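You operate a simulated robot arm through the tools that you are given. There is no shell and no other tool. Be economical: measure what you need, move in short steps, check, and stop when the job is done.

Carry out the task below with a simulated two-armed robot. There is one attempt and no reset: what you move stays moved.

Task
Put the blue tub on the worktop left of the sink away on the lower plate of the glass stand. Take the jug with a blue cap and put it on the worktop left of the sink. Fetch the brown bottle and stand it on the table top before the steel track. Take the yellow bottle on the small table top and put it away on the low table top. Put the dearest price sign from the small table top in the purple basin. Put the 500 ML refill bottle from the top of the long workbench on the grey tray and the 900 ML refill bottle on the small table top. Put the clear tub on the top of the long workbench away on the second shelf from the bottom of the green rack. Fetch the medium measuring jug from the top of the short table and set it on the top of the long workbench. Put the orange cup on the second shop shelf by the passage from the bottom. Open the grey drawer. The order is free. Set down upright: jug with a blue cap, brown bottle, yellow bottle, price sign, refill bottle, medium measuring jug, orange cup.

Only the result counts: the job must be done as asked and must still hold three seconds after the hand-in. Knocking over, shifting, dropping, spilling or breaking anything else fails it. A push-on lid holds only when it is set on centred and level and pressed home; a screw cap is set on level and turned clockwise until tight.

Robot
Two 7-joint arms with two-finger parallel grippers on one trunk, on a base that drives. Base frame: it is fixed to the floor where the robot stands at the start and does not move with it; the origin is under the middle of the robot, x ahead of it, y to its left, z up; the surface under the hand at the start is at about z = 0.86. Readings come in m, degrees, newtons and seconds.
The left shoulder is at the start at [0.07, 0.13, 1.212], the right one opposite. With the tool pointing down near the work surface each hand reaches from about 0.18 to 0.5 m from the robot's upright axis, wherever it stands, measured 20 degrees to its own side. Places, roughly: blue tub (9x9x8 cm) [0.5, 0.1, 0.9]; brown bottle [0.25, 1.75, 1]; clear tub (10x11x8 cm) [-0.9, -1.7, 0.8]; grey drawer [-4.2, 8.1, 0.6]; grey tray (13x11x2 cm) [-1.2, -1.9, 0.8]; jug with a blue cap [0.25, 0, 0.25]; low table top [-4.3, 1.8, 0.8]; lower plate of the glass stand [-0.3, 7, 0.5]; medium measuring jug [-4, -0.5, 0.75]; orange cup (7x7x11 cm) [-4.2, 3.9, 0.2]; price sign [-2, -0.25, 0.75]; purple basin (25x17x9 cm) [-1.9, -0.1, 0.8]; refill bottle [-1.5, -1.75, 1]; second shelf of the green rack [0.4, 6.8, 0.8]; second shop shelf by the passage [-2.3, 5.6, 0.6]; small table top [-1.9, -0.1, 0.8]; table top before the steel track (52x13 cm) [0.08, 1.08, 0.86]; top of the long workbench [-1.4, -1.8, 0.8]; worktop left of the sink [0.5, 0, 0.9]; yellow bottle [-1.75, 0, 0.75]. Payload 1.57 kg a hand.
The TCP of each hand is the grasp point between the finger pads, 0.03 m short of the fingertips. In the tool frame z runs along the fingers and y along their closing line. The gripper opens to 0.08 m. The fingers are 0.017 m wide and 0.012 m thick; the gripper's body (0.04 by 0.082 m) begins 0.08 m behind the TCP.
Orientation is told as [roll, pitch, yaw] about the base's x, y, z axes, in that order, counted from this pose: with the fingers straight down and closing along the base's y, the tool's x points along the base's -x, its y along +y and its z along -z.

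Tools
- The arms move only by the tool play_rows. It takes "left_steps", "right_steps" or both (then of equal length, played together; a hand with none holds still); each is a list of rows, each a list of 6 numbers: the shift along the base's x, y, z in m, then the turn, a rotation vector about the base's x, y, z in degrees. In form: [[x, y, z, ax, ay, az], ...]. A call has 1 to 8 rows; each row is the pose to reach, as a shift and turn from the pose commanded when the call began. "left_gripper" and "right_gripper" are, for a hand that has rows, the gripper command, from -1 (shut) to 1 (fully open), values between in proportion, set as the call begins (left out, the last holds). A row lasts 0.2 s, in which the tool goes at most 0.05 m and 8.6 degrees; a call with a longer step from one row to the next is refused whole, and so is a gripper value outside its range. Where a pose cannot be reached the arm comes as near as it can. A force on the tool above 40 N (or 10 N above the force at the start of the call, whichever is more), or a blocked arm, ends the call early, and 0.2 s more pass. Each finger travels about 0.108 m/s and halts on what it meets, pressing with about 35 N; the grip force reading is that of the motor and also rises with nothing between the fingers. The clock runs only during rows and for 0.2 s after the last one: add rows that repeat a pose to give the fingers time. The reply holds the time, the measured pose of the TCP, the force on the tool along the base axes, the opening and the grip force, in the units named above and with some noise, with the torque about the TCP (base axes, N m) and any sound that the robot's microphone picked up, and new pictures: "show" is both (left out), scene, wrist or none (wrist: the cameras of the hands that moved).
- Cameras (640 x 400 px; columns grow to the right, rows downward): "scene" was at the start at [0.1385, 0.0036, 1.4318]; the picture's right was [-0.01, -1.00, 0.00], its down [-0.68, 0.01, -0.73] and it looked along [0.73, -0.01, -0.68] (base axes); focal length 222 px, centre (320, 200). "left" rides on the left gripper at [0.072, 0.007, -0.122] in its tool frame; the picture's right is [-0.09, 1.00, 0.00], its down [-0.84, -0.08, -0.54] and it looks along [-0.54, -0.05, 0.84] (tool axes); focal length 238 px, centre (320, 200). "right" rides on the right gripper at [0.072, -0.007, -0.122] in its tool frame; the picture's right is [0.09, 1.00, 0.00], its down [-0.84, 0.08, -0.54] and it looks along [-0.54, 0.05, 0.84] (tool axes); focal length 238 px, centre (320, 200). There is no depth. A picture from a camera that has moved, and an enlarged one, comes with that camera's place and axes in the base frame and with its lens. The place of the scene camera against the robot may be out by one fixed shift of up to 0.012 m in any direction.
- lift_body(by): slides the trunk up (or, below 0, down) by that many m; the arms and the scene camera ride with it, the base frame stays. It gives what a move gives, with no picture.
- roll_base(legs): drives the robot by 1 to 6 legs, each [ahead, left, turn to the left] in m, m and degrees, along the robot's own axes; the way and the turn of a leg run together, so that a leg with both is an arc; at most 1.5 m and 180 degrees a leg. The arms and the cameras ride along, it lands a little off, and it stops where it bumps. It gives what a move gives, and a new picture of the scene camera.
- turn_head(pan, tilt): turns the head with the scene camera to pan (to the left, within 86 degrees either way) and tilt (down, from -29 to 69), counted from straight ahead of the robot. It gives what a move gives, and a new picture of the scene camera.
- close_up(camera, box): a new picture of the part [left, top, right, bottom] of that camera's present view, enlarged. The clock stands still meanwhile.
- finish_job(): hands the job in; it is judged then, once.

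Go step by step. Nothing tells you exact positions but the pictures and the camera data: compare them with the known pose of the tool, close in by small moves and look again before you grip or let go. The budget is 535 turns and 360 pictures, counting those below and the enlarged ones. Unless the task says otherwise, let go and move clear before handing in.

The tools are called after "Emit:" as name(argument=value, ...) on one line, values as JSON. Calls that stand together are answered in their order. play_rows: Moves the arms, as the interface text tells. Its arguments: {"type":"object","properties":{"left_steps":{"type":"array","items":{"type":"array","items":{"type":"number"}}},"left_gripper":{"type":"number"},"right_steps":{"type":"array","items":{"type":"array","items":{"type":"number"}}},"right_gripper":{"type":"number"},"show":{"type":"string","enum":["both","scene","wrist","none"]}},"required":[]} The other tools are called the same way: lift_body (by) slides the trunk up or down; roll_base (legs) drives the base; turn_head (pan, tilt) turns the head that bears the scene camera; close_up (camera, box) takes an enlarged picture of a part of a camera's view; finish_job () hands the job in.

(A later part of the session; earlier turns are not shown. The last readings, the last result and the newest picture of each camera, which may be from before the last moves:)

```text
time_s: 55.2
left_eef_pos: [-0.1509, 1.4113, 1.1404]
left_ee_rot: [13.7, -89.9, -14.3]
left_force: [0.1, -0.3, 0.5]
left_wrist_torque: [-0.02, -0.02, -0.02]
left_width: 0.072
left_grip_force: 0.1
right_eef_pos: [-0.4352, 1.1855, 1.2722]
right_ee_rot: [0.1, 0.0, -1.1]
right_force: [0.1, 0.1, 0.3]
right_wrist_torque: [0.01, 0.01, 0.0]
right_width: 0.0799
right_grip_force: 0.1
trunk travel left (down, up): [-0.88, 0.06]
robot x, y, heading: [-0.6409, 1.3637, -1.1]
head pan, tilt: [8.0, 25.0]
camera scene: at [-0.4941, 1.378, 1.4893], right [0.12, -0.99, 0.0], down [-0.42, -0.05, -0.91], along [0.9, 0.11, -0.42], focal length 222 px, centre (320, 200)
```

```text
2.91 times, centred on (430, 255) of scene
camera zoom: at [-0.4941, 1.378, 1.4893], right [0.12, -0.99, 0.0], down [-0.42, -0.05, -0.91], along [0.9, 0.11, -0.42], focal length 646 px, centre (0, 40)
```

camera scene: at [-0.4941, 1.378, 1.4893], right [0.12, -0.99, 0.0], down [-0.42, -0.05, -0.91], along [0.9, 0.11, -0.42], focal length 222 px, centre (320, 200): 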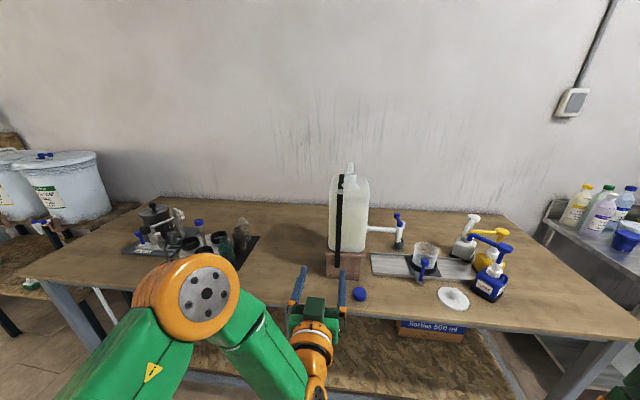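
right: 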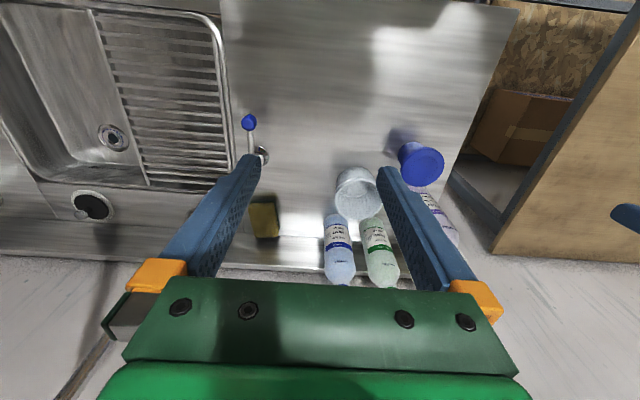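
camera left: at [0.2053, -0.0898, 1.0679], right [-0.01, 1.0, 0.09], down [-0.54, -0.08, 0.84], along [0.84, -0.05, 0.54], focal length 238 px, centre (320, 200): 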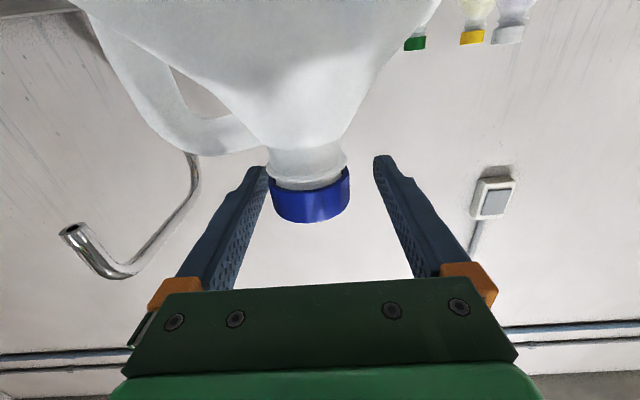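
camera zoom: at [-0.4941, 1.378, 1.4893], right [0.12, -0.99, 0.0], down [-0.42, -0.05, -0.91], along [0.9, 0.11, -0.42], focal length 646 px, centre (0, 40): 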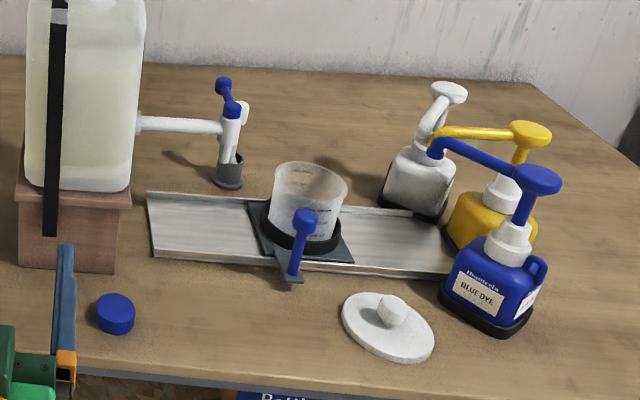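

The brown bottle stands at about [0.27, 1.83], between green and clear bottles lined along x; closing along y suits it. I turn the left hand fingers-down first.

Emit:
play_rows(left_steps=[[-0.01, 0.01, 0.02, 0, 8.2, 0], [-0.02, 0.02, 0.03, 0, 16.4, 0], [-0.03, 0.03, 0.03, 0, 24.6, 0], [-0.04, 0.05, 0.03, 0, 32.8, 0], [-0.05, 0.06, 0.03, 0, 41, 0], [-0.06, 0.07, 0.03, 0, 49.2, 0], [-0.07, 0.08, 0.03, 0, 57.4, 0], [-0.08, 0.1, 0.03, 0, 65.6, 0]], left_gripper=1, show="none")

Emit:
play_rows(left_steps=[[0, 0, 0.0, 0, 8, 0], [0, 0, 0.0, 0, 16.2, 0], [0, 0, 0, 0, 24.2, 0], [0, 0, 0, 0, 24.2, 0]], show="none")

Emit:
roll_base(legs=[[0, 0.33, 1.1], [0.35, 0, 0]])

```text
time_s: 57.0
left_eef_pos: [-0.2318, 1.5116, 1.1707]
left_ee_rot: [-0.7, -24.0, 0.0]
left_force: [-0.5, -0.2, 0.7]
left_wrist_torque: [-0.03, 0.02, 0.02]
left_width: 0.0801
left_grip_force: 0.0
right_eef_pos: [-0.4351, 1.1866, 1.2724]
right_ee_rot: [0.0, -0.2, -1.1]
right_force: [-0.2, 0.1, 0.0]
right_wrist_torque: [-0.04, -0.02, -0.02]
right_width: 0.0802
right_grip_force: 0.0
trunk travel left (down, up): [-0.88, 0.06]
robot x, y, heading: [-0.6407, 1.3653, -1.2]
head pan, tilt: [8.0, 25.0]
```

```text
time_s: 58.0
left_eef_pos: [-0.2326, 1.5121, 1.1694]
left_ee_rot: [-0.5, 0.1, 0.0]
left_force: [0.4, 0.2, 0.2]
left_wrist_torque: [-0.03, -0.01, -0.04]
left_width: 0.0798
left_grip_force: 0.0
right_eef_pos: [-0.4357, 1.186, 1.2725]
right_ee_rot: [0.1, 0.0, -1.2]
right_force: [0.5, 0.3, 0.3]
right_wrist_torque: [-0.01, 0.0, 0.02]
right_width: 0.0797
right_grip_force: 0.1
trunk travel left (down, up): [-0.88, 0.06]
robot x, y, heading: [-0.6376, 1.361, -1.1]
head pan, tilt: [8.0, 25.0]
```

```text
time_s: 62.1
left_eef_pos: [0.1157, 1.8452, 1.1708]
left_ee_rot: [-0.6, -0.1, 1.0]
left_force: [0.0, 0.3, -0.2]
left_wrist_torque: [-0.01, -0.05, -0.02]
left_width: 0.0801
left_grip_force: 0.2
right_eef_pos: [-0.0829, 1.5171, 1.2719]
right_ee_rot: [0.2, -0.3, -0.2]
right_force: [0.0, -0.4, 0.8]
right_wrist_torque: [-0.01, -0.04, 0.02]
right_width: 0.0798
right_grip_force: 0.1
trunk travel left (down, up): [-0.88, 0.06]
robot x, y, heading: [-0.2913, 1.6961, -0.2]
head pan, tilt: [8.0, 25.0]
camera scene: at [-0.146, 1.7082, 1.4896], right [0.14, -0.99, 0.0], down [-0.42, -0.06, -0.91], along [0.9, 0.12, -0.42], focal length 222 px, centre (320, 200)
```

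scene: 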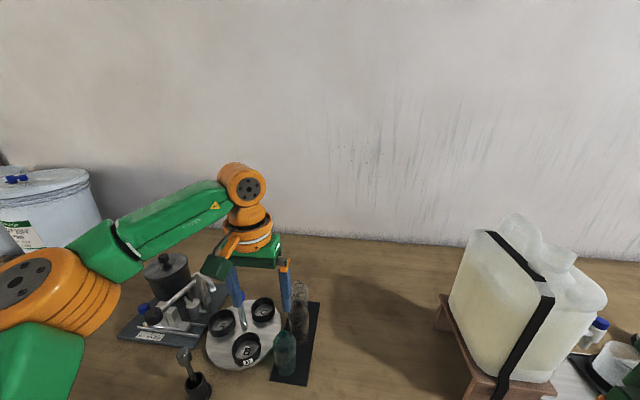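

I drive 0.1 m closer and look through the left hand camera.

Emit:
roll_base(legs=[[0.1, 0, 0]])

Emit:
play_rows(left_steps=[[0.02, -0.01, 0, 0.5, 0, -1], [0.02, -0.01, 0, 0.5, 0, -1]], show="wrist")

```text
time_s: 63.2
left_eef_pos: [0.2118, 1.8455, 1.1712]
left_ee_rot: [-0.7, -0.4, 0.9]
left_force: [-0.9, -0.5, 0.2]
left_wrist_torque: [0.0, -0.04, -0.02]
left_width: 0.0797
left_grip_force: 0.0
right_eef_pos: [0.0115, 1.5164, 1.2739]
right_ee_rot: [0.1, -0.5, -0.2]
right_force: [-0.2, 1.0, -0.5]
right_wrist_torque: [0.02, -0.04, 0.01]
right_width: 0.0799
right_grip_force: 0.1
trunk travel left (down, up): [-0.88, 0.06]
robot x, y, heading: [-0.1924, 1.6884, -0.2]
head pan, tilt: [8.0, 25.0]
camera scene: at [-0.0514, 1.708, 1.4901], right [0.14, -0.99, 0.0], down [-0.41, -0.06, -0.91], along [0.9, 0.12, -0.42], focal length 222 px, centre (320, 200)
```

scene: 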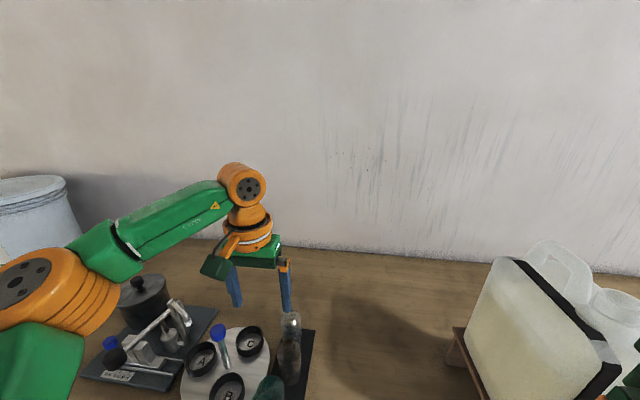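

```text
time_s: 63.8
left_eef_pos: [0.2369, 1.8361, 1.1702]
left_ee_rot: [-0.1, -0.2, -0.2]
left_force: [0.0, -0.4, 0.3]
left_wrist_torque: [-0.01, -0.02, 0.01]
left_width: 0.0799
left_grip_force: 0.0
right_eef_pos: [0.0164, 1.5169, 1.2725]
right_ee_rot: [0.1, -0.3, -0.2]
right_force: [-0.1, -1.1, 0.1]
right_wrist_torque: [0.04, -0.02, -0.01]
right_width: 0.0798
right_grip_force: 0.1
trunk travel left (down, up): [-0.88, 0.06]
robot x, y, heading: [-0.1897, 1.6901, -0.0]
head pan, tilt: [8.0, 25.0]
camera left: at [0.1624, 1.841, 1.2919], right [0.09, 1.0, 0.0], down [0.84, -0.08, 0.54], along [0.54, -0.05, -0.84], focal length 238 px, centre (320, 200)
```

left: 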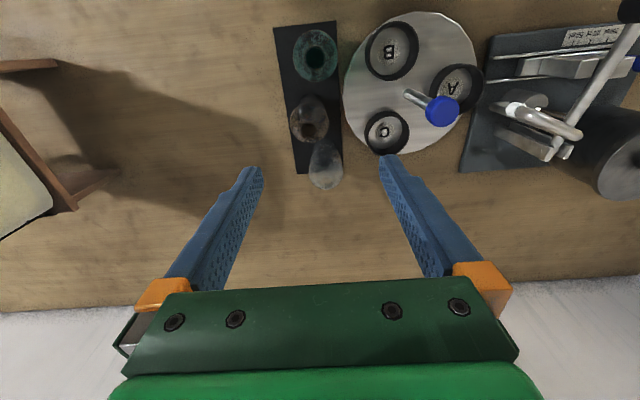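

Brown bottle mouth is at about [0.25, 1.821]. I move above it, lower to z=1.05, and look again.

Emit:
play_rows(left_steps=[[0.013, -0.015, -0.04, 0, 0, 0], [0.013, -0.015, -0.08, 0, 0, 0], [0.013, -0.015, -0.12, 0, 0, 0], [0.013, -0.015, -0.12, 0, 0, 0]], show="wrist")

```text
time_s: 64.8
left_eef_pos: [0.2498, 1.8204, 1.0492]
left_ee_rot: [-0.1, 0.0, -0.1]
left_force: [0.6, 0.5, -0.4]
left_wrist_torque: [0.01, 0.0, 0.0]
left_width: 0.08
left_grip_force: 0.1
right_eef_pos: [0.0191, 1.517, 1.2721]
right_ee_rot: [0.1, -0.1, -0.3]
right_force: [0.2, 0.3, -0.5]
right_wrist_torque: [0.02, 0.0, 0.02]
right_width: 0.08
right_grip_force: 0.1
trunk travel left (down, up): [-0.88, 0.06]
robot x, y, heading: [-0.1918, 1.6925, -0.1]
head pan, tilt: [8.0, 25.0]
camera left: at [0.1773, 1.8256, 1.1714], right [0.09, 1.0, 0.0], down [0.84, -0.08, 0.54], along [0.54, -0.05, -0.84], focal length 238 px, centre (320, 200)
```

left: 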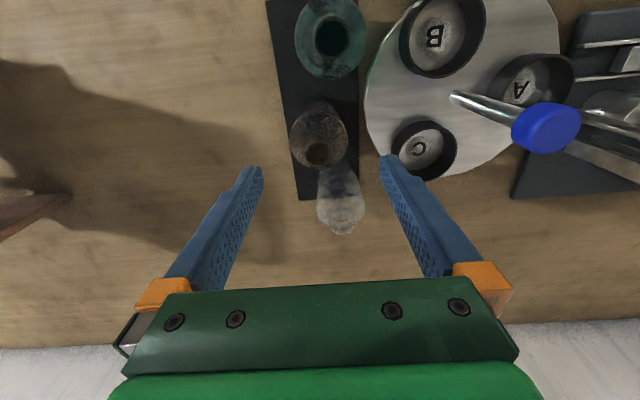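

The mouth is around [0.245, 1.819, 0.995], neck ~2.3 cm. I lower to put the pads around the neck and check.

Emit:
play_rows(left_steps=[[-0.003, -0.001, -0.03, 0, 0, 0], [-0.003, -0.001, -0.063, 0, 0, 0], [-0.003, -0.001, -0.063, 0, 0, 0]], show="wrist")

```text
time_s: 65.6
left_eef_pos: [0.245, 1.819, 0.9875]
left_ee_rot: [-0.1, 0.0, -0.1]
left_force: [-0.6, 0.0, -0.3]
left_wrist_torque: [0.0, 0.0, 0.01]
left_width: 0.08
left_grip_force: 0.1
right_eef_pos: [0.0187, 1.517, 1.2717]
right_ee_rot: [0.1, -0.2, -0.3]
right_force: [0.2, -0.8, -0.3]
right_wrist_torque: [0.03, 0.01, -0.01]
right_width: 0.0796
right_grip_force: 0.0
trunk travel left (down, up): [-0.88, 0.06]
robot x, y, heading: [-0.1911, 1.6915, -0.3]
head pan, tilt: [8.0, 25.0]
camera left: at [0.1739, 1.8247, 1.1093], right [0.09, 1.0, 0.0], down [0.84, -0.08, 0.54], along [0.54, -0.05, -0.84], focal length 238 px, centre (320, 200)
```

left: 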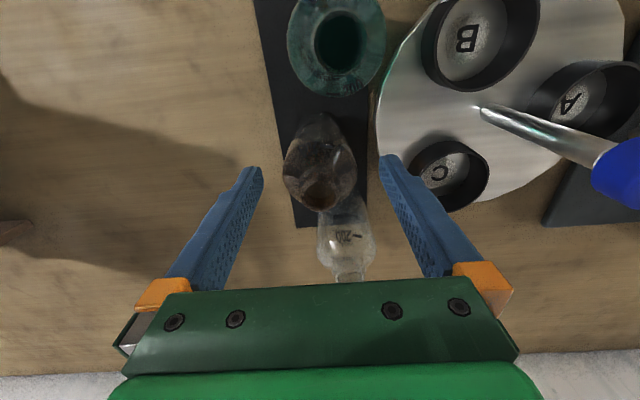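

The neck is centred at the TCP. I close and lift.

Emit:
play_rows(left_steps=[[0, 0, 0, 0, 0, 0], [0, 0, 0, 0, 0, 0], [0, 0, 0, 0, 0, 0], [0, 0, 0, 0, 0, 0]], left_gripper=-1, show="none")

Emit:
play_rows(left_steps=[[0, 0, 0.03, 0, 0, 0], [0, 0, 0.07, 0, 0, 0], [0, 0, 0.11, 0, 0, 0], [0, 0, 0.15, 0, 0, 0], [0, 0, 0.15, 0, 0, 0]])

```text
time_s: 66.5
left_eef_pos: [0.2434, 1.8188, 0.9936]
left_ee_rot: [-0.3, -0.8, -0.1]
left_force: [-4.5, 0.5, 20.0]
left_wrist_torque: [0.03, 0.7, 0.02]
left_width: 0.0246
left_grip_force: 35.2
right_eef_pos: [0.0116, 1.5153, 1.2728]
right_ee_rot: [0.2, -0.5, -0.2]
right_force: [-0.8, 1.5, -0.3]
right_wrist_torque: [-0.01, 0.01, 0.0]
right_width: 0.0801
right_grip_force: 0.1
trunk travel left (down, up): [-0.88, 0.06]
robot x, y, heading: [-0.1901, 1.6897, -0.3]
head pan, tilt: [8.0, 25.0]
stopped in row 4 (left hand): the force on the tool passed its limit at 43 N (the readings are from after the stop); the commanded pose is now the measured one
```

```text
time_s: 67.7
left_eef_pos: [0.2466, 1.8196, 1.1392]
left_ee_rot: [-0.2, -0.4, -0.2]
left_force: [-0.2, -0.2, 0.3]
left_wrist_torque: [0.01, 0.0, -0.01]
left_width: 0.0245
left_grip_force: 35.3
right_eef_pos: [0.0186, 1.5169, 1.2711]
right_ee_rot: [0.0, -0.2, -0.2]
right_force: [0.2, 0.7, 0.5]
right_wrist_torque: [0.01, -0.01, 0.02]
right_width: 0.0798
right_grip_force: 0.1
trunk travel left (down, up): [-0.88, 0.06]
robot x, y, heading: [-0.193, 1.6901, -0.1]
head pan, tilt: [8.0, 25.0]
camera scene: at [-0.0432, 1.7079, 1.4893], right [0.14, -0.99, 0.0], down [-0.42, -0.06, -0.91], along [0.9, 0.12, -0.42], focal length 222 px, centre (320, 200)
camera left: at [0.1735, 1.8257, 1.26], right [0.09, 1.0, 0.0], down [0.83, -0.08, 0.55], along [0.54, -0.05, -0.84], focal length 238 px, centre (320, 200)
```

scene: 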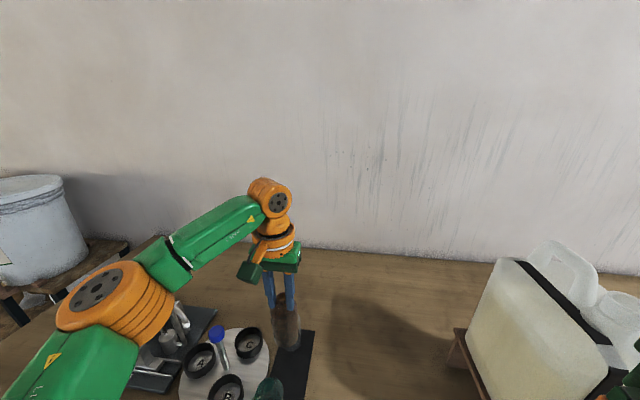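
left: 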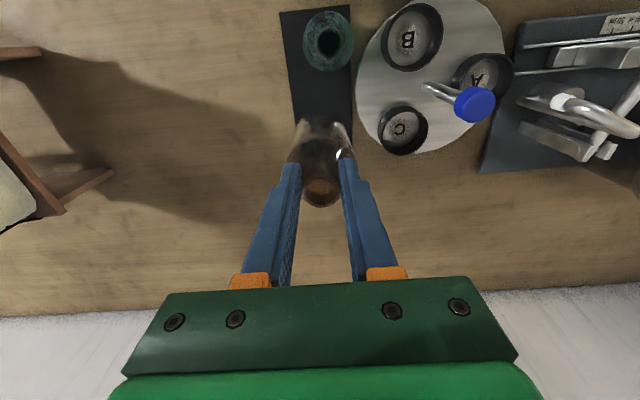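

The brown bottle is held. I check that the clear bottle behind is still standing.

Emit:
close_up(camera="scene", box=[230, 270, 350, 400])

```text
3.08 times, centred on (290, 335) of scene
camera zoom: at [-0.0432, 1.7079, 1.4893], right [0.14, -0.99, 0.0], down [-0.42, -0.06, -0.91], along [0.9, 0.12, -0.42], focal length 683 px, centre (412, -215)
```

zoom: 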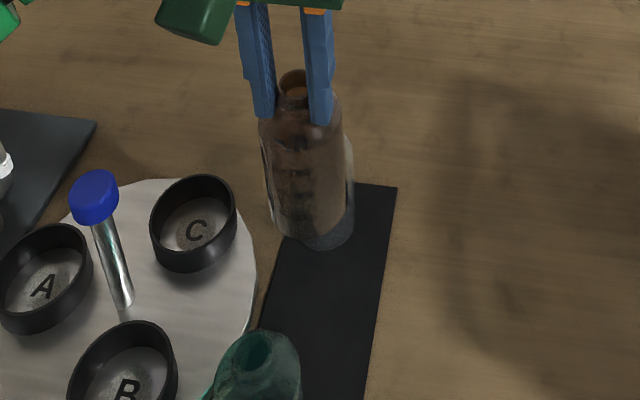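

The neighbours stand. I back away, go right and approach the strip before the steel track at y≈1.16.

Emit:
roll_base(legs=[[-0.32, 0, 0], [0, -0.66, 0], [0.08, 0, 0]])

Emit:
turn_head(pan=8, tilt=45)

```text
time_s: 73.6
left_eef_pos: [0.0073, 1.1765, 1.1413]
left_ee_rot: [-0.2, -0.7, 0.5]
left_force: [-0.8, 0.4, 0.7]
left_wrist_torque: [-0.03, -0.03, -0.06]
left_width: 0.0248
left_grip_force: 35.0
right_eef_pos: [-0.2187, 0.8706, 1.2727]
right_ee_rot: [0.2, -0.6, 0.4]
right_force: [-0.6, -0.1, 0.3]
right_wrist_torque: [0.02, -0.04, 0.01]
right_width: 0.0798
right_grip_force: 0.1
trunk travel left (down, up): [-0.88, 0.06]
robot x, y, heading: [-0.4179, 1.0413, 0.3]
head pan, tilt: [8.0, 25.0]
camera scene: at [-0.2837, 1.0616, 1.4904], right [0.15, -0.99, 0.0], down [-0.41, -0.06, -0.91], along [0.9, 0.13, -0.42], focal length 222 px, centre (320, 200)
```

scene: 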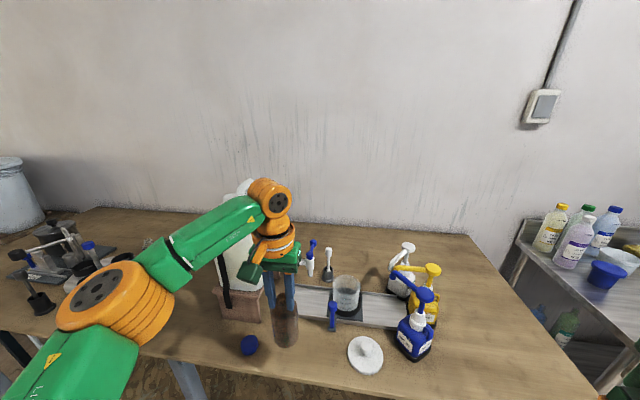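

```text
time_s: 74.5
left_eef_pos: [0.0169, 1.1754, 1.1377]
left_ee_rot: [-0.1, -0.3, 0.5]
left_force: [-0.2, 0.4, 0.0]
left_wrist_torque: [0.0, 0.0, -0.03]
left_width: 0.0246
left_grip_force: 34.7
right_eef_pos: [-0.2084, 0.8697, 1.272]
right_ee_rot: [0.2, -0.2, 0.4]
right_force: [-0.1, 0.0, -0.4]
right_wrist_torque: [0.02, -0.01, 0.0]
right_width: 0.08
right_grip_force: 0.0
trunk travel left (down, up): [-0.88, 0.06]
robot x, y, heading: [-0.4219, 1.0462, 0.6]
head pan, tilt: [8.0, 45.0]
camera scene: at [-0.2828, 1.0594, 1.4587], right [0.15, -0.99, 0.0], down [-0.7, -0.1, -0.71], along [0.7, 0.1, -0.71], focal length 222 px, centre (320, 200)
```

scene: 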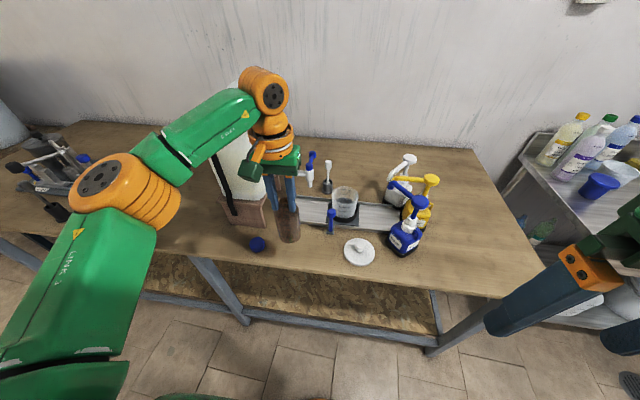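

Target [0.075, 1.16]: free between the blue cap (y 1.31) and the white lid (y 0.99). I move over and lower.

Emit:
play_rows(left_steps=[[0.03, -0.01, -0.03, 0, 0, 0], [0.058, -0.0155, -0.06, 0, 0, 0], [0.058, -0.0155, -0.09, 0, 0, 0], [0.058, -0.0155, -0.115, 0, 0, -0.5], [0.058, -0.0155, -0.115, 0, 0, -0.5]])

```text
time_s: 75.7
left_eef_pos: [0.0692, 1.1656, 1.0229]
left_ee_rot: [-0.2, -0.4, -0.1]
left_force: [0.1, -0.6, 0.1]
left_wrist_torque: [0.01, 0.01, -0.02]
left_width: 0.0246
left_grip_force: 35.0
left hand out of reach, approached as far as the arm can: row 2, 3, 4, 5
right_eef_pos: [-0.2083, 0.8701, 1.2718]
right_ee_rot: [0.2, 0.0, 0.4]
right_force: [0.7, 0.8, 0.0]
right_wrist_torque: [0.0, 0.01, 0.0]
right_width: 0.0801
right_grip_force: 0.1
trunk travel left (down, up): [-0.88, 0.06]
robot x, y, heading: [-0.4189, 1.0419, 0.3]
head pan, tilt: [8.0, 45.0]
camera scene: at [-0.2834, 1.0582, 1.4587], right [0.15, -0.99, 0.0], down [-0.7, -0.1, -0.71], along [0.7, 0.1, -0.71], focal length 222 px, centre (320, 200)
camera left: at [-0.0043, 1.1703, 1.1433], right [0.09, 1.0, 0.0], down [0.83, -0.08, 0.55], along [0.55, -0.05, -0.84], focal length 238 px, centre (320, 200)
```

scene: 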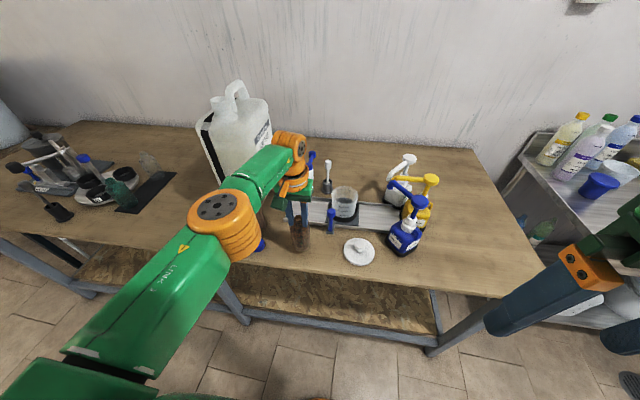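
left: 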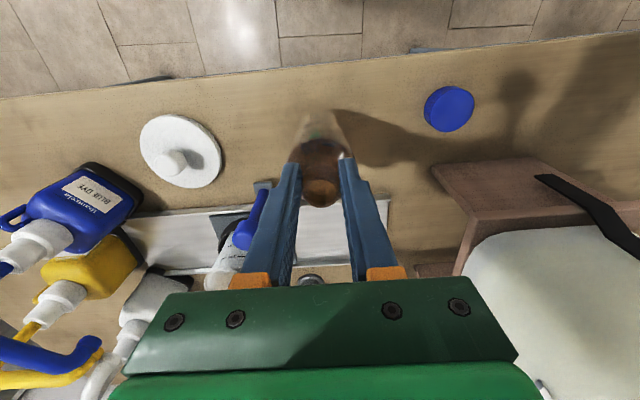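

Clear space below. I lower slowly to contact.

Emit:
play_rows(left_steps=[[0, 0, -0.012, 0, 0, 0], [0, 0, -0.02, 0, 0, 0], [0, 0, -0.025, 0, 0, 0], [0, 0, -0.028, 0, 0, 0], [0, 0, -0.031, 0, 0, 0], [0, 0, -0.034, 0, 0, 0]], show="none")

```text
time_s: 77.1
left_eef_pos: [0.0645, 1.1646, 0.9911]
left_ee_rot: [-0.2, -0.6, 0.1]
left_force: [3.5, 0.8, 13.1]
left_wrist_torque: [0.16, -0.42, -0.02]
left_width: 0.0245
left_grip_force: 35.1
right_eef_pos: [-0.2116, 0.8691, 1.2727]
right_ee_rot: [0.2, -0.3, 0.5]
right_force: [-0.4, 0.2, 0.5]
right_wrist_torque: [0.02, -0.02, 0.02]
right_width: 0.0802
right_grip_force: 0.1
trunk travel left (down, up): [-0.88, 0.06]
robot x, y, heading: [-0.4164, 1.046, 0.0]
head pan, tilt: [8.0, 45.0]
```

Contact made; release and lift away.

Emit:
play_rows(left_steps=[[0, 0, 0, 0, 0, 0], [0, 0, 0, 0, 0, 0], [0, 0, 0, 0, 0, 0]], left_gripper=1, show="none")

Emit:
play_rows(left_steps=[[0, 0, 0.04, 0, 0, 0], [0, 0, 0.08, 0, 0, 0], [0, 0, 0.12, 0, 0, 0], [0, 0, 0.16, 0, 0, 0], [0, 0, 0.16, 0, 0, 0]])

```text
time_s: 77.9
left_eef_pos: [0.0658, 1.1629, 0.9891]
left_ee_rot: [-0.2, -0.4, 0.0]
left_force: [-0.8, -0.6, 0.5]
left_wrist_torque: [0.0, -0.03, -0.02]
left_width: 0.0797
left_grip_force: 0.1
right_eef_pos: [-0.2107, 0.8703, 1.2724]
right_ee_rot: [0.0, -0.2, 0.3]
right_force: [0.1, -0.6, 0.4]
right_wrist_torque: [0.0, -0.03, 0.02]
right_width: 0.0799
right_grip_force: 0.0
trunk travel left (down, up): [-0.88, 0.06]
robot x, y, heading: [-0.424, 1.0435, 0.3]
head pan, tilt: [8.0, 45.0]
```

```text
time_s: 79.1
left_eef_pos: [0.0518, 1.1625, 1.1445]
left_ee_rot: [-0.2, -0.4, 0.0]
left_force: [-0.5, -0.5, -0.7]
left_wrist_torque: [0.0, -0.01, -0.02]
left_width: 0.0801
left_grip_force: 0.1
left hand out of reach, approached as far as the arm can: row 3, 4, 5
right_eef_pos: [-0.2077, 0.8709, 1.2718]
right_ee_rot: [0.1, -0.2, 0.5]
right_force: [0.1, -0.1, -0.5]
right_wrist_torque: [0.02, -0.01, 0.02]
right_width: 0.08
right_grip_force: 0.1
trunk travel left (down, up): [-0.88, 0.06]
robot x, y, heading: [-0.416, 1.0455, 0.4]
head pan, tilt: [8.0, 45.0]
camera scene: at [-0.2838, 1.06, 1.4587], right [0.15, -0.99, 0.0], down [-0.7, -0.1, -0.71], along [0.7, 0.1, -0.71], focal length 222 px, centre (320, 200)
camera left: at [-0.0207, 1.1681, 1.2662], right [0.09, 1.0, 0.0], down [0.83, -0.07, 0.55], along [0.54, -0.05, -0.84], focal length 238 px, centre (320, 200)
```

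scene: 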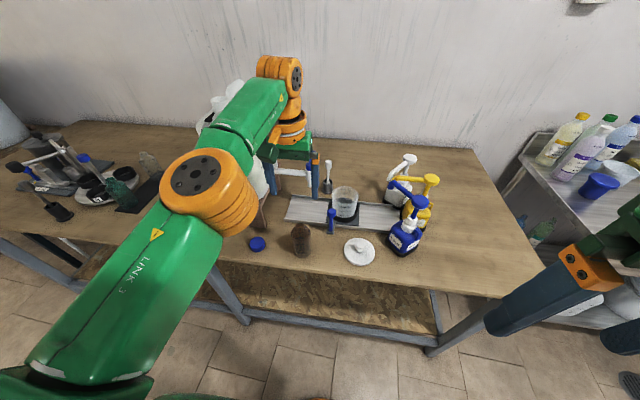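
left: 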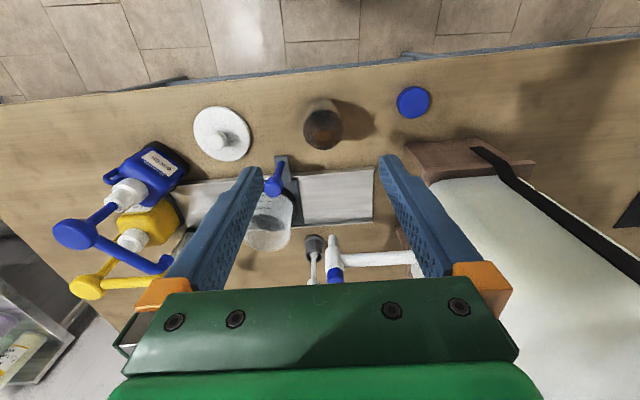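

Brown bottle done. Now I back off and turn to face −y, toward the long workbench and small table.

Emit:
roll_base(legs=[[-0.45, 0, 0], [0, 0, -90]])

Emit:
turn_head(pan=30, tilt=20)

Emit:
turn_head(pan=-50, tilt=20)

```text
time_s: 85.6
left_eef_pos: [-0.7454, 0.5712, 1.1438]
left_ee_rot: [-0.3, -0.4, -89.0]
left_force: [-0.9, 0.9, 0.0]
left_wrist_torque: [0.02, 0.01, 0.01]
left_width: 0.08
left_grip_force: 0.0
right_eef_pos: [-1.041, 0.8271, 1.2724]
right_ee_rot: [0.1, -0.1, -88.6]
right_force: [-0.8, -0.2, -0.6]
right_wrist_torque: [0.02, -0.02, 0.01]
right_width: 0.08
right_grip_force: 0.0
trunk travel left (down, up): [-0.88, 0.06]
robot x, y, heading: [-0.8737, 1.0412, -88.7]
head pan, tilt: [8.0, 45.0]
camera scene: at [-0.8532, 0.9148, 1.4587], right [-0.99, -0.16, 0.0], down [-0.11, 0.7, -0.71], along [0.11, -0.7, -0.71], focal length 222 px, centre (320, 200)
```

scene: 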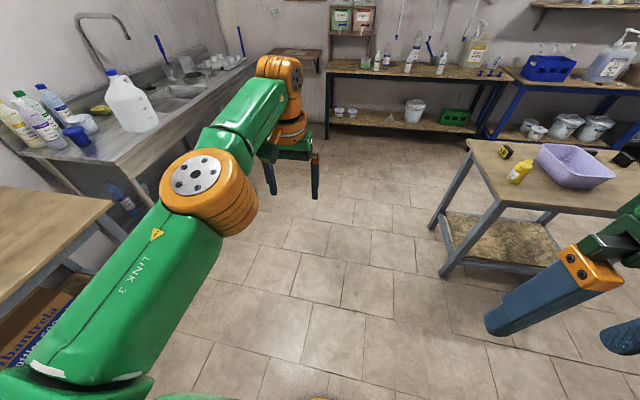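

```text
time_s: 86.5
left_eef_pos: [-0.747, 0.5709, 1.1446]
left_ee_rot: [-0.2, -0.4, -89.1]
left_force: [-0.2, -0.8, -0.4]
left_wrist_torque: [-0.01, 0.0, -0.02]
left_width: 0.08
left_grip_force: 0.1
right_eef_pos: [-1.0425, 0.8271, 1.2725]
right_ee_rot: [0.1, -0.2, -88.7]
right_force: [-0.1, -1.1, 0.4]
right_wrist_torque: [0.02, 0.0, 0.0]
right_width: 0.0801
right_grip_force: 0.1
trunk travel left (down, up): [-0.88, 0.06]
robot x, y, heading: [-0.8723, 1.0429, -88.6]
head pan, tilt: [30.0, 20.0]
camera scene: at [-0.8185, 0.9156, 1.4973], right [-0.85, -0.52, 0.0], down [-0.18, 0.29, -0.94], along [0.49, -0.8, -0.34], focal length 222 px, centre (320, 200)
```

scene: 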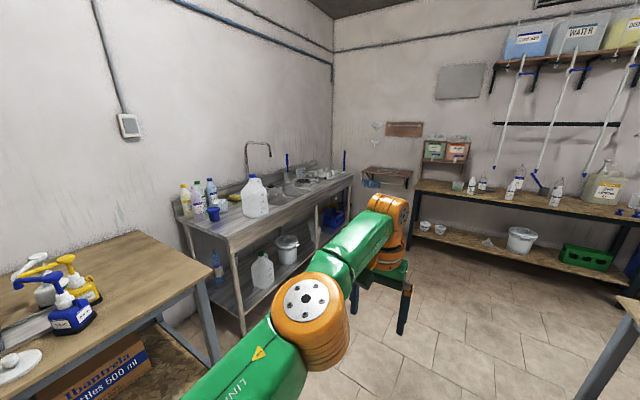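

```text
time_s: 88.0
left_eef_pos: [-0.7451, 0.5699, 1.1454]
left_ee_rot: [-0.3, -0.4, -89.2]
left_force: [-0.8, -0.2, -0.4]
left_wrist_torque: [-0.01, 0.04, -0.04]
left_width: 0.0798
left_grip_force: 0.1
right_eef_pos: [-1.0419, 0.8265, 1.2715]
right_ee_rot: [0.1, -0.1, -88.7]
right_force: [0.1, -0.1, -0.9]
right_wrist_torque: [-0.02, -0.02, -0.01]
right_width: 0.0801
right_grip_force: 0.0
trunk travel left (down, up): [-0.88, 0.06]
robot x, y, heading: [-0.8729, 1.0405, -88.6]
head pan, tilt: [-50.0, 20.0]
camera scene: at [-0.9366, 0.9335, 1.4974], right [-0.66, 0.75, 0.0], down [0.26, 0.23, -0.94], along [-0.71, -0.62, -0.34], focal length 222 px, centre (320, 200)
```

scene: 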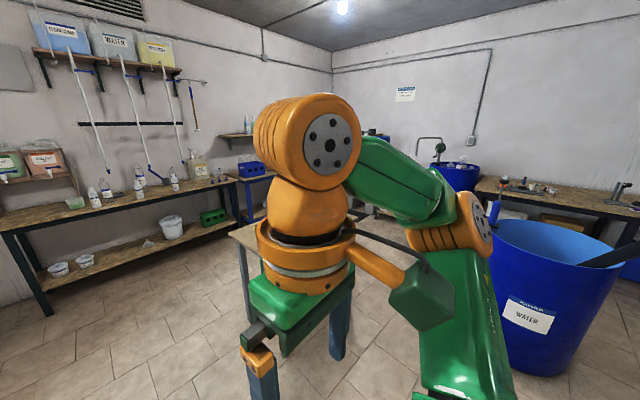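

The small table spans x<−1.57, y −0.44..0.1; the long workbench is beyond along y≈−1.8. I drive forward 1.4 m along x≈−0.87 and look.

Emit:
roll_base(legs=[[1.4, 0, -1.3]])

Emit:
turn_head(pan=-20, tilt=25)

```text
time_s: 94.8
left_eef_pos: [-0.7475, -0.7977, 1.1458]
left_ee_rot: [-0.2, -0.3, -90.8]
left_force: [0.5, -0.1, 0.2]
left_wrist_torque: [0.0, -0.02, -0.01]
left_width: 0.0801
left_grip_force: 0.0
right_eef_pos: [-1.034, -0.5317, 1.2718]
right_ee_rot: [0.2, -0.3, -90.3]
right_force: [0.0, 0.0, 0.3]
right_wrist_torque: [0.03, 0.03, -0.01]
right_width: 0.0799
right_grip_force: 0.0
trunk travel left (down, up): [-0.88, 0.06]
robot x, y, heading: [-0.8623, -0.3234, -90.4]
head pan, tilt: [-50.0, 20.0]
camera scene: at [-0.9276, -0.4285, 1.4974], right [-0.64, 0.77, 0.0], down [0.26, 0.22, -0.94], along [-0.72, -0.6, -0.34], focal length 222 px, centre (320, 200)
```

scene: 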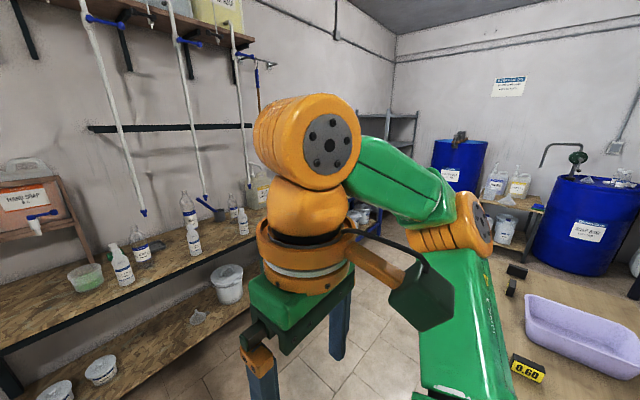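

```text
time_s: 95.8
left_eef_pos: [-0.7467, -0.7986, 1.1442]
left_ee_rot: [-0.2, -0.5, -90.7]
left_force: [-0.3, 0.7, -1.2]
left_wrist_torque: [-0.01, 0.02, 0.02]
left_width: 0.0799
left_grip_force: 0.1
right_eef_pos: [-1.0355, -0.5322, 1.2734]
right_ee_rot: [0.0, -0.2, -90.3]
right_force: [0.4, 0.0, 0.7]
right_wrist_torque: [-0.04, 0.0, 0.02]
right_width: 0.0797
right_grip_force: 0.0
trunk travel left (down, up): [-0.88, 0.06]
robot x, y, heading: [-0.8579, -0.3255, -90.1]
head pan, tilt: [-20.0, 25.0]
camera scene: at [-0.888, -0.4564, 1.4893], right [-0.94, 0.35, 0.0], down [0.15, 0.4, -0.91], along [-0.32, -0.85, -0.42], focal length 222 px, centre (320, 200)
```

scene: 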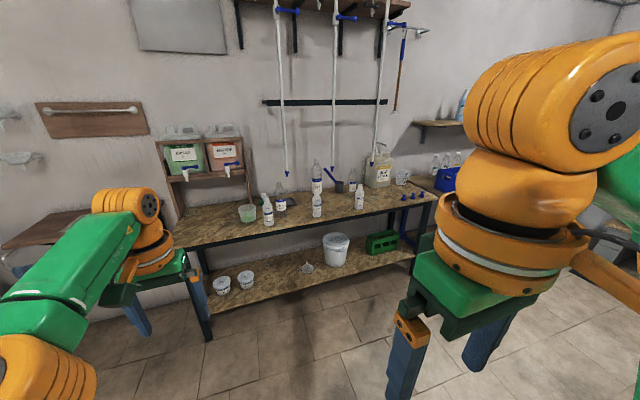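

Emit:
close_up(camera="scene", box=[150, 120, 450, 260])

```text
2.13 times, centred on (300, 190) of scene
camera zoom: at [-0.888, -0.4564, 1.4893], right [-0.94, 0.35, 0.0], down [0.15, 0.4, -0.91], along [-0.32, -0.85, -0.42], focal length 474 px, centre (363, 221)
```

zoom: 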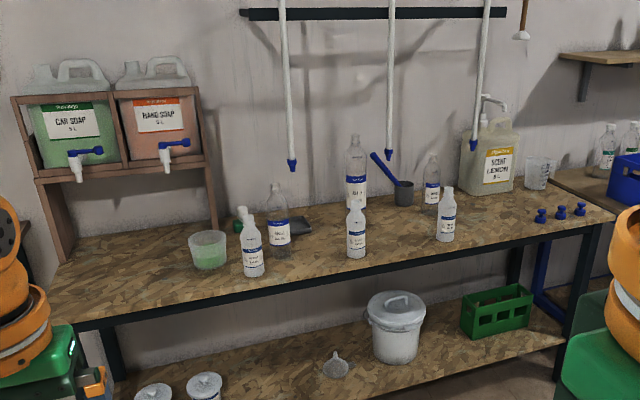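

I see five or six bottles; I need to read labels. I drive forward and then sideways nearer.

Emit:
roll_base(legs=[[0.6, 0, 0], [0, -0.4, 0]])

Emit:
turn_head(pan=0, tilt=30)

Emit:
close_up(camera="scene", box=[200, 130, 440, 280])

```text
time_s: 101.3
left_eef_pos: [-1.1463, -1.3987, 1.1444]
left_ee_rot: [-0.3, -0.4, -90.2]
left_force: [-0.2, 0.3, 1.0]
left_wrist_torque: [0.02, 0.02, 0.0]
left_width: 0.0802
left_grip_force: 0.0
right_eef_pos: [-1.4383, -1.1364, 1.272]
right_ee_rot: [0.0, -0.2, -89.8]
right_force: [-0.1, 0.1, -1.0]
right_wrist_torque: [0.01, 0.01, 0.01]
right_width: 0.0803
right_grip_force: 0.1
trunk travel left (down, up): [-0.88, 0.06]
robot x, y, heading: [-1.2661, -0.9286, -89.8]
head pan, tilt: [-20.0, 25.0]
camera scene: at [-1.2904, -1.0589, 1.4893], right [-0.94, 0.34, 0.0], down [0.14, 0.4, -0.91], along [-0.31, -0.85, -0.42], focal length 222 px, centre (320, 200)
```

scene: 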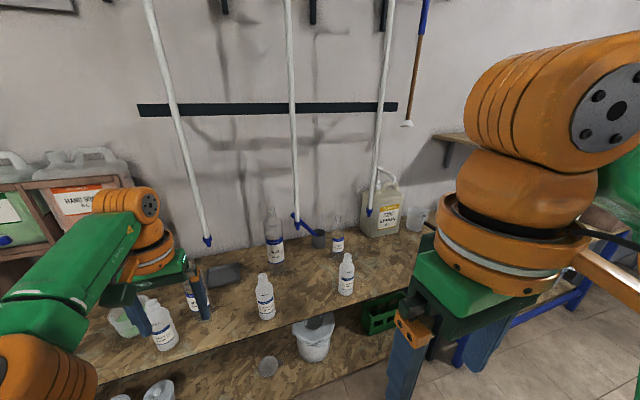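

```text
time_s: 102.1
left_eef_pos: [-1.1488, -1.3993, 1.1454]
left_ee_rot: [-0.2, -0.4, -90.2]
left_force: [0.4, 0.4, -0.1]
left_wrist_torque: [-0.01, 0.0, 0.0]
left_width: 0.0798
left_grip_force: 0.1
right_eef_pos: [-1.4402, -1.1362, 1.2714]
right_ee_rot: [0.1, -0.2, -89.7]
right_force: [0.2, 0.2, -0.6]
right_wrist_torque: [0.02, -0.02, 0.0]
right_width: 0.0801
right_grip_force: 0.1
trunk travel left (down, up): [-0.88, 0.06]
robot x, y, heading: [-1.2706, -0.9246, -89.7]
head pan, tilt: [0.0, 30.0]
camera scene: at [-1.2622, -1.0626, 1.4813], right [-1.0, 0.0, 0.0], down [0.0, 0.5, -0.87], along [0.0, -0.87, -0.5], focal length 222 px, centre (320, 200)
```

scene: 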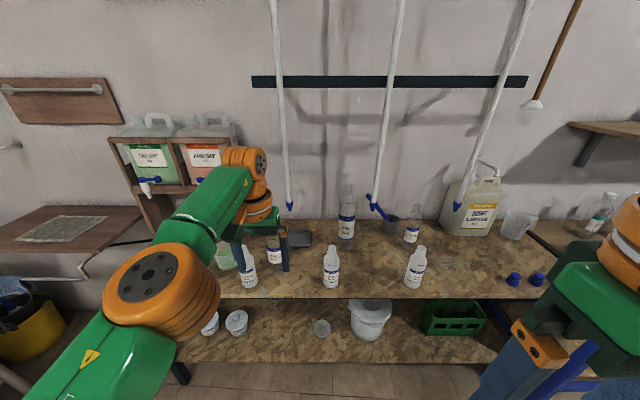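

```text
2.67 times, centred on (320, 205) of scene
camera zoom: at [-1.2622, -1.0626, 1.4813], right [-1.0, 0.0, 0.0], down [0.0, 0.5, -0.87], along [0.0, -0.87, -0.5], focal length 592 px, centre (320, 187)
```

zoom: 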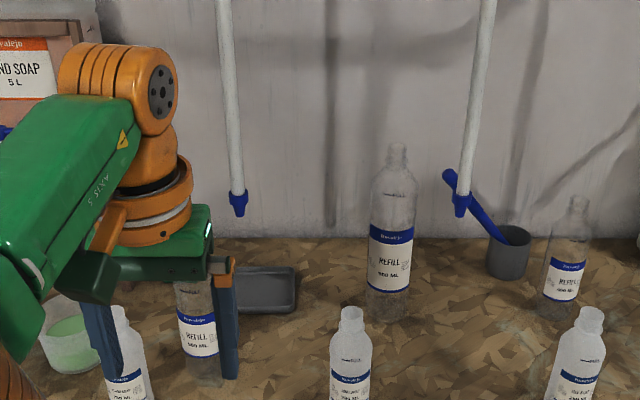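

Emit:
close_up(camera="scene", box=[310, 180, 450, 300])

Emit:
close_up(camera="scene", box=[210, 200, 330, 300])

```text
3.33 times, centred on (380, 240) of scene
camera zoom: at [-1.2622, -1.0626, 1.4813], right [-1.0, 0.0, 0.0], down [0.0, 0.5, -0.87], along [0.0, -0.87, -0.5], focal length 740 px, centre (120, 67)
```

zoom: 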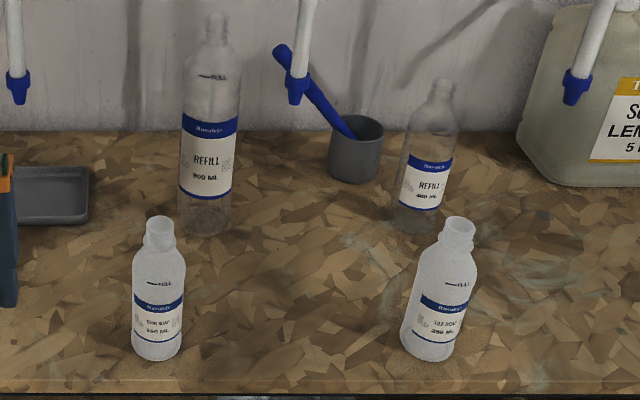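

```text
4.00 times, centred on (270, 250) of scene
camera zoom: at [-1.2622, -1.0626, 1.4813], right [-1.0, 0.0, 0.0], down [0.0, 0.5, -0.87], along [0.0, -0.87, -0.5], focal length 888 px, centre (520, 0)
```

zoom: 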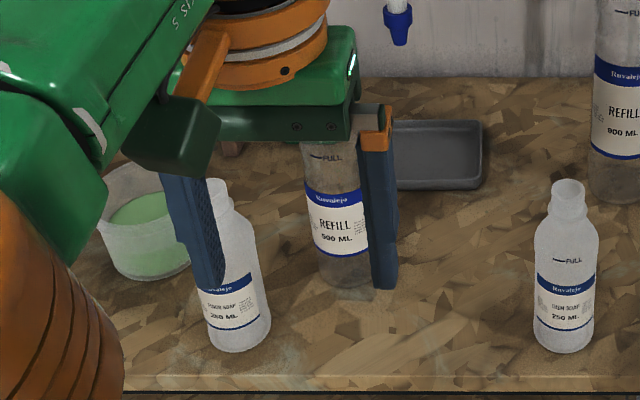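

Emit:
close_up(camera="scene", box=[390, 200, 430, 250])

Emit:
close_up(camera="scene", box=[260, 235, 300, 265])

Emit:
close_up(camera="scene", box=[325, 210, 365, 250])

```text
8.00 times, centred on (410, 225) of scene
camera zoom: at [-1.2622, -1.0626, 1.4813], right [-1.0, 0.0, 0.0], down [0.0, 0.5, -0.87], along [0.0, -0.87, -0.5], focal length 1776 px, centre (-400, 0)
```

zoom: 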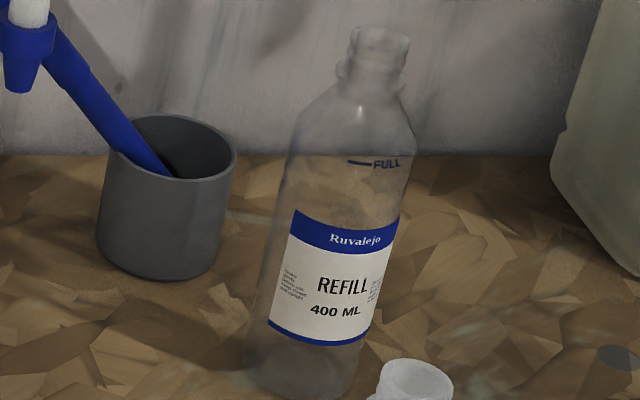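

```text
13.33 times, centred on (280, 250) of scene
camera zoom: at [-1.2622, -1.0626, 1.4813], right [-1.0, 0.0, 0.0], down [0.0, 0.5, -0.87], along [0.0, -0.87, -0.5], focal length 2960 px, centre (853, -467)
```

zoom: 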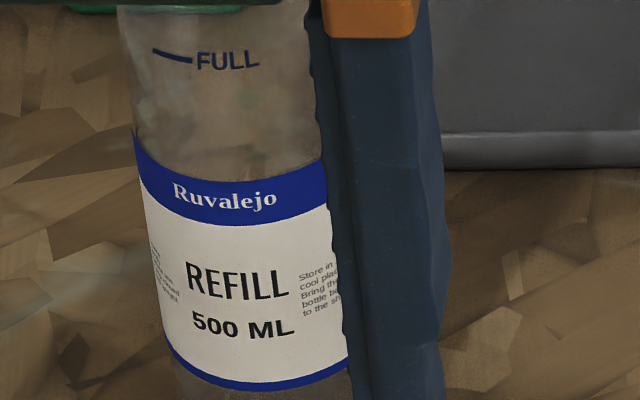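

```text
10.00 times, centred on (345, 230) of scene
camera zoom: at [-1.2622, -1.0626, 1.4813], right [-1.0, 0.0, 0.0], down [0.0, 0.5, -0.87], along [0.0, -0.87, -0.5], focal length 2220 px, centre (70, -100)
```

zoom: 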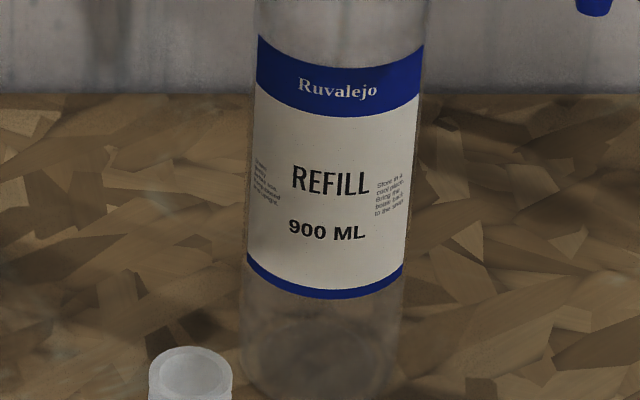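

Labels read: 500 ML is the left one at about [-1.09, -1.76], 900 ML the tall one at about [-1.39, -1.87]; bench top z≈0.75. Vertical dosing rods hang at about [-1.15, -1.73] and [-1.45, -1.735] down to z≈1.065, so I'll grasp horizontally below them. I lower the trunk and turn the left hand level.

Emit:
lift_body(by=-0.3)

Emit:
play_rows(left_steps=[[0, 0.0, 0.02, -8.3, 0, 0], [0, 0.0, 0.04, -16.6, 0, 0], [0, 0.0, 0.06, -24.9, 0, 0], [0, 0.0, 0.08, -33.2, 0, 0], [0, 0.0, 0.1, -41.5, 0, 0], [0, 0.0, 0.11, -49.8, 0, 0], [0, 0, 0.11, -58.1, 0, 0], [0, 0, 0.11, -66, 0, 0]], left_gripper=1, show="none")

Emit:
play_rows(left_steps=[[0, 0, 0, -8, 0, 0], [0, 0, 0, -16, 0, 0], [0, 0, 0, -24, 0, 0], [0, 0, 0, -24, 0, 0]])

```text
time_s: 105.1
left_eef_pos: [-1.1503, -1.3987, 0.8447]
left_ee_rot: [-0.3, -0.5, -90.2]
left_force: [0.3, -0.8, 0.9]
left_wrist_torque: [-0.02, -0.02, 0.0]
left_width: 0.0799
left_grip_force: 0.1
right_eef_pos: [-1.4402, -1.1353, 0.9716]
right_ee_rot: [0.1, -0.3, -89.9]
right_force: [0.1, 0.4, 0.7]
right_wrist_torque: [0.01, -0.02, -0.03]
right_width: 0.08
right_grip_force: 0.1
trunk travel left (down, up): [-0.58, 0.36]
robot x, y, heading: [-1.2698, -0.9282, -89.7]
head pan, tilt: [0.0, 30.0]
```

```text
time_s: 106.9
left_eef_pos: [-1.1484, -1.3997, 0.9542]
left_ee_rot: [0.0, -66.5, -90.4]
left_force: [-0.2, -1.4, 0.3]
left_wrist_torque: [0.02, 0.02, 0.0]
left_width: 0.0801
left_grip_force: 0.0
left hand out of reach, approached as far as the arm can: row 1
right_eef_pos: [-1.4397, -1.1363, 0.9716]
right_ee_rot: [0.1, -0.3, -89.9]
right_force: [-0.6, -0.2, -0.6]
right_wrist_torque: [-0.04, -0.01, 0.01]
right_width: 0.0802
right_grip_force: 0.0
trunk travel left (down, up): [-0.58, 0.36]
robot x, y, heading: [-1.2691, -0.9261, -89.6]
head pan, tilt: [0.0, 30.0]
```

```text
time_s: 107.9
left_eef_pos: [-1.177, -1.3945, 0.9482]
left_ee_rot: [-8.2, -85.7, -85.5]
left_force: [0.3, 0.7, 0.4]
left_wrist_torque: [-0.04, 0.03, -0.05]
left_width: 0.0799
left_grip_force: 0.1
left hand out of reach, approached as far as the arm can: row 3
right_eef_pos: [-1.4395, -1.1366, 0.9724]
right_ee_rot: [0.0, -0.1, -89.8]
right_force: [-0.7, -0.4, -0.1]
right_wrist_torque: [-0.03, 0.0, -0.02]
right_width: 0.0801
right_grip_force: 0.0
trunk travel left (down, up): [-0.58, 0.36]
robot x, y, heading: [-1.2664, -0.9301, -89.8]
head pan, tilt: [0.0, 30.0]
camera scene: at [-1.2609, -1.0628, 1.1813], right [-1.0, 0.0, 0.0], down [0.0, 0.5, -0.87], along [0.0, -0.87, -0.5], focal length 222 px, centre (320, 200)
camera left: at [-1.1634, -1.2698, 0.8845], right [0.99, -0.07, 0.08], down [-0.04, 0.48, 0.88], along [-0.1, -0.87, 0.47], focal length 238 px, centre (320, 200)
```

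scene: 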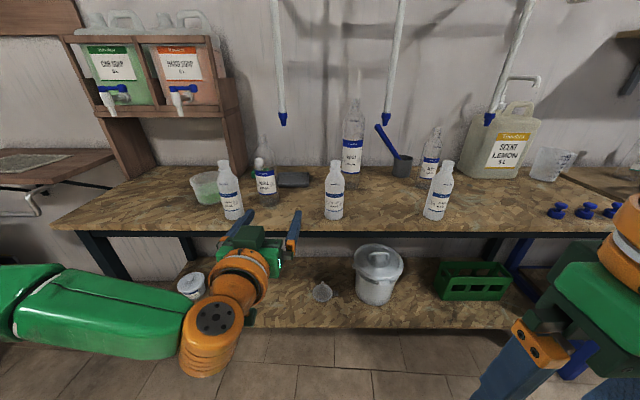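
left: 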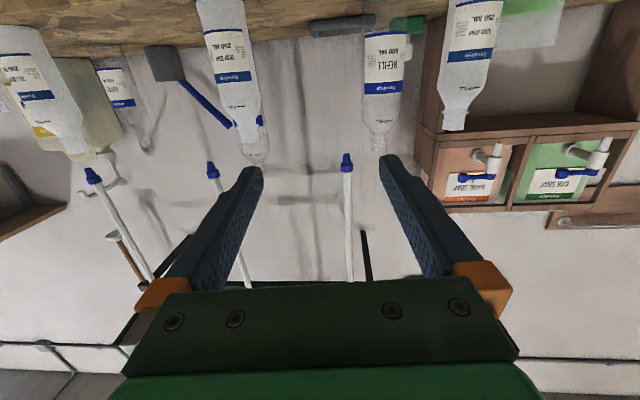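

Useful view. I zoom to pin the 500 ML bottle's neck, rod and tray positions.

Emit:
close_up(camera="scene", box=[180, 100, 380, 225])

Emit:
close_up(camera="left", box=[200, 0, 520, 200])

```text
3.20 times, centred on (280, 162) of scene
camera zoom: at [-1.2609, -1.0628, 1.1813], right [-1.0, 0.0, 0.0], down [0.0, 0.5, -0.87], along [0.0, -0.87, -0.5], focal length 710 px, centre (448, 320)
```

zoom: 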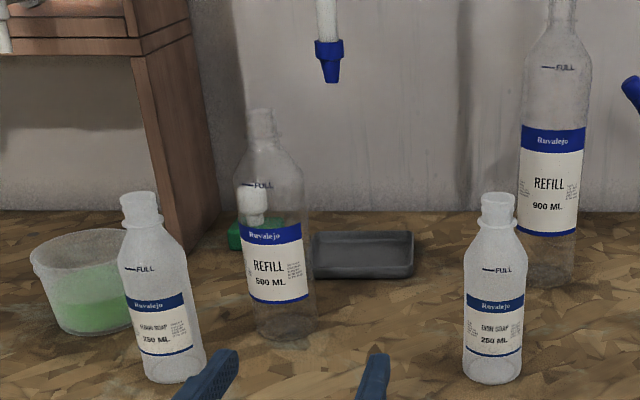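

```text
2.00 times, centred on (360, 100) of left
camera zoom: at [-1.1634, -1.2698, 0.8845], right [0.99, -0.07, 0.08], down [-0.04, 0.48, 0.88], along [-0.1, -0.87, 0.47], focal length 477 px, centre (240, 400)
```

zoom: 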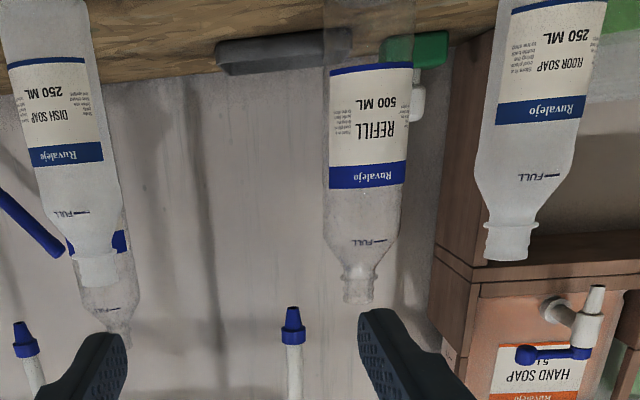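

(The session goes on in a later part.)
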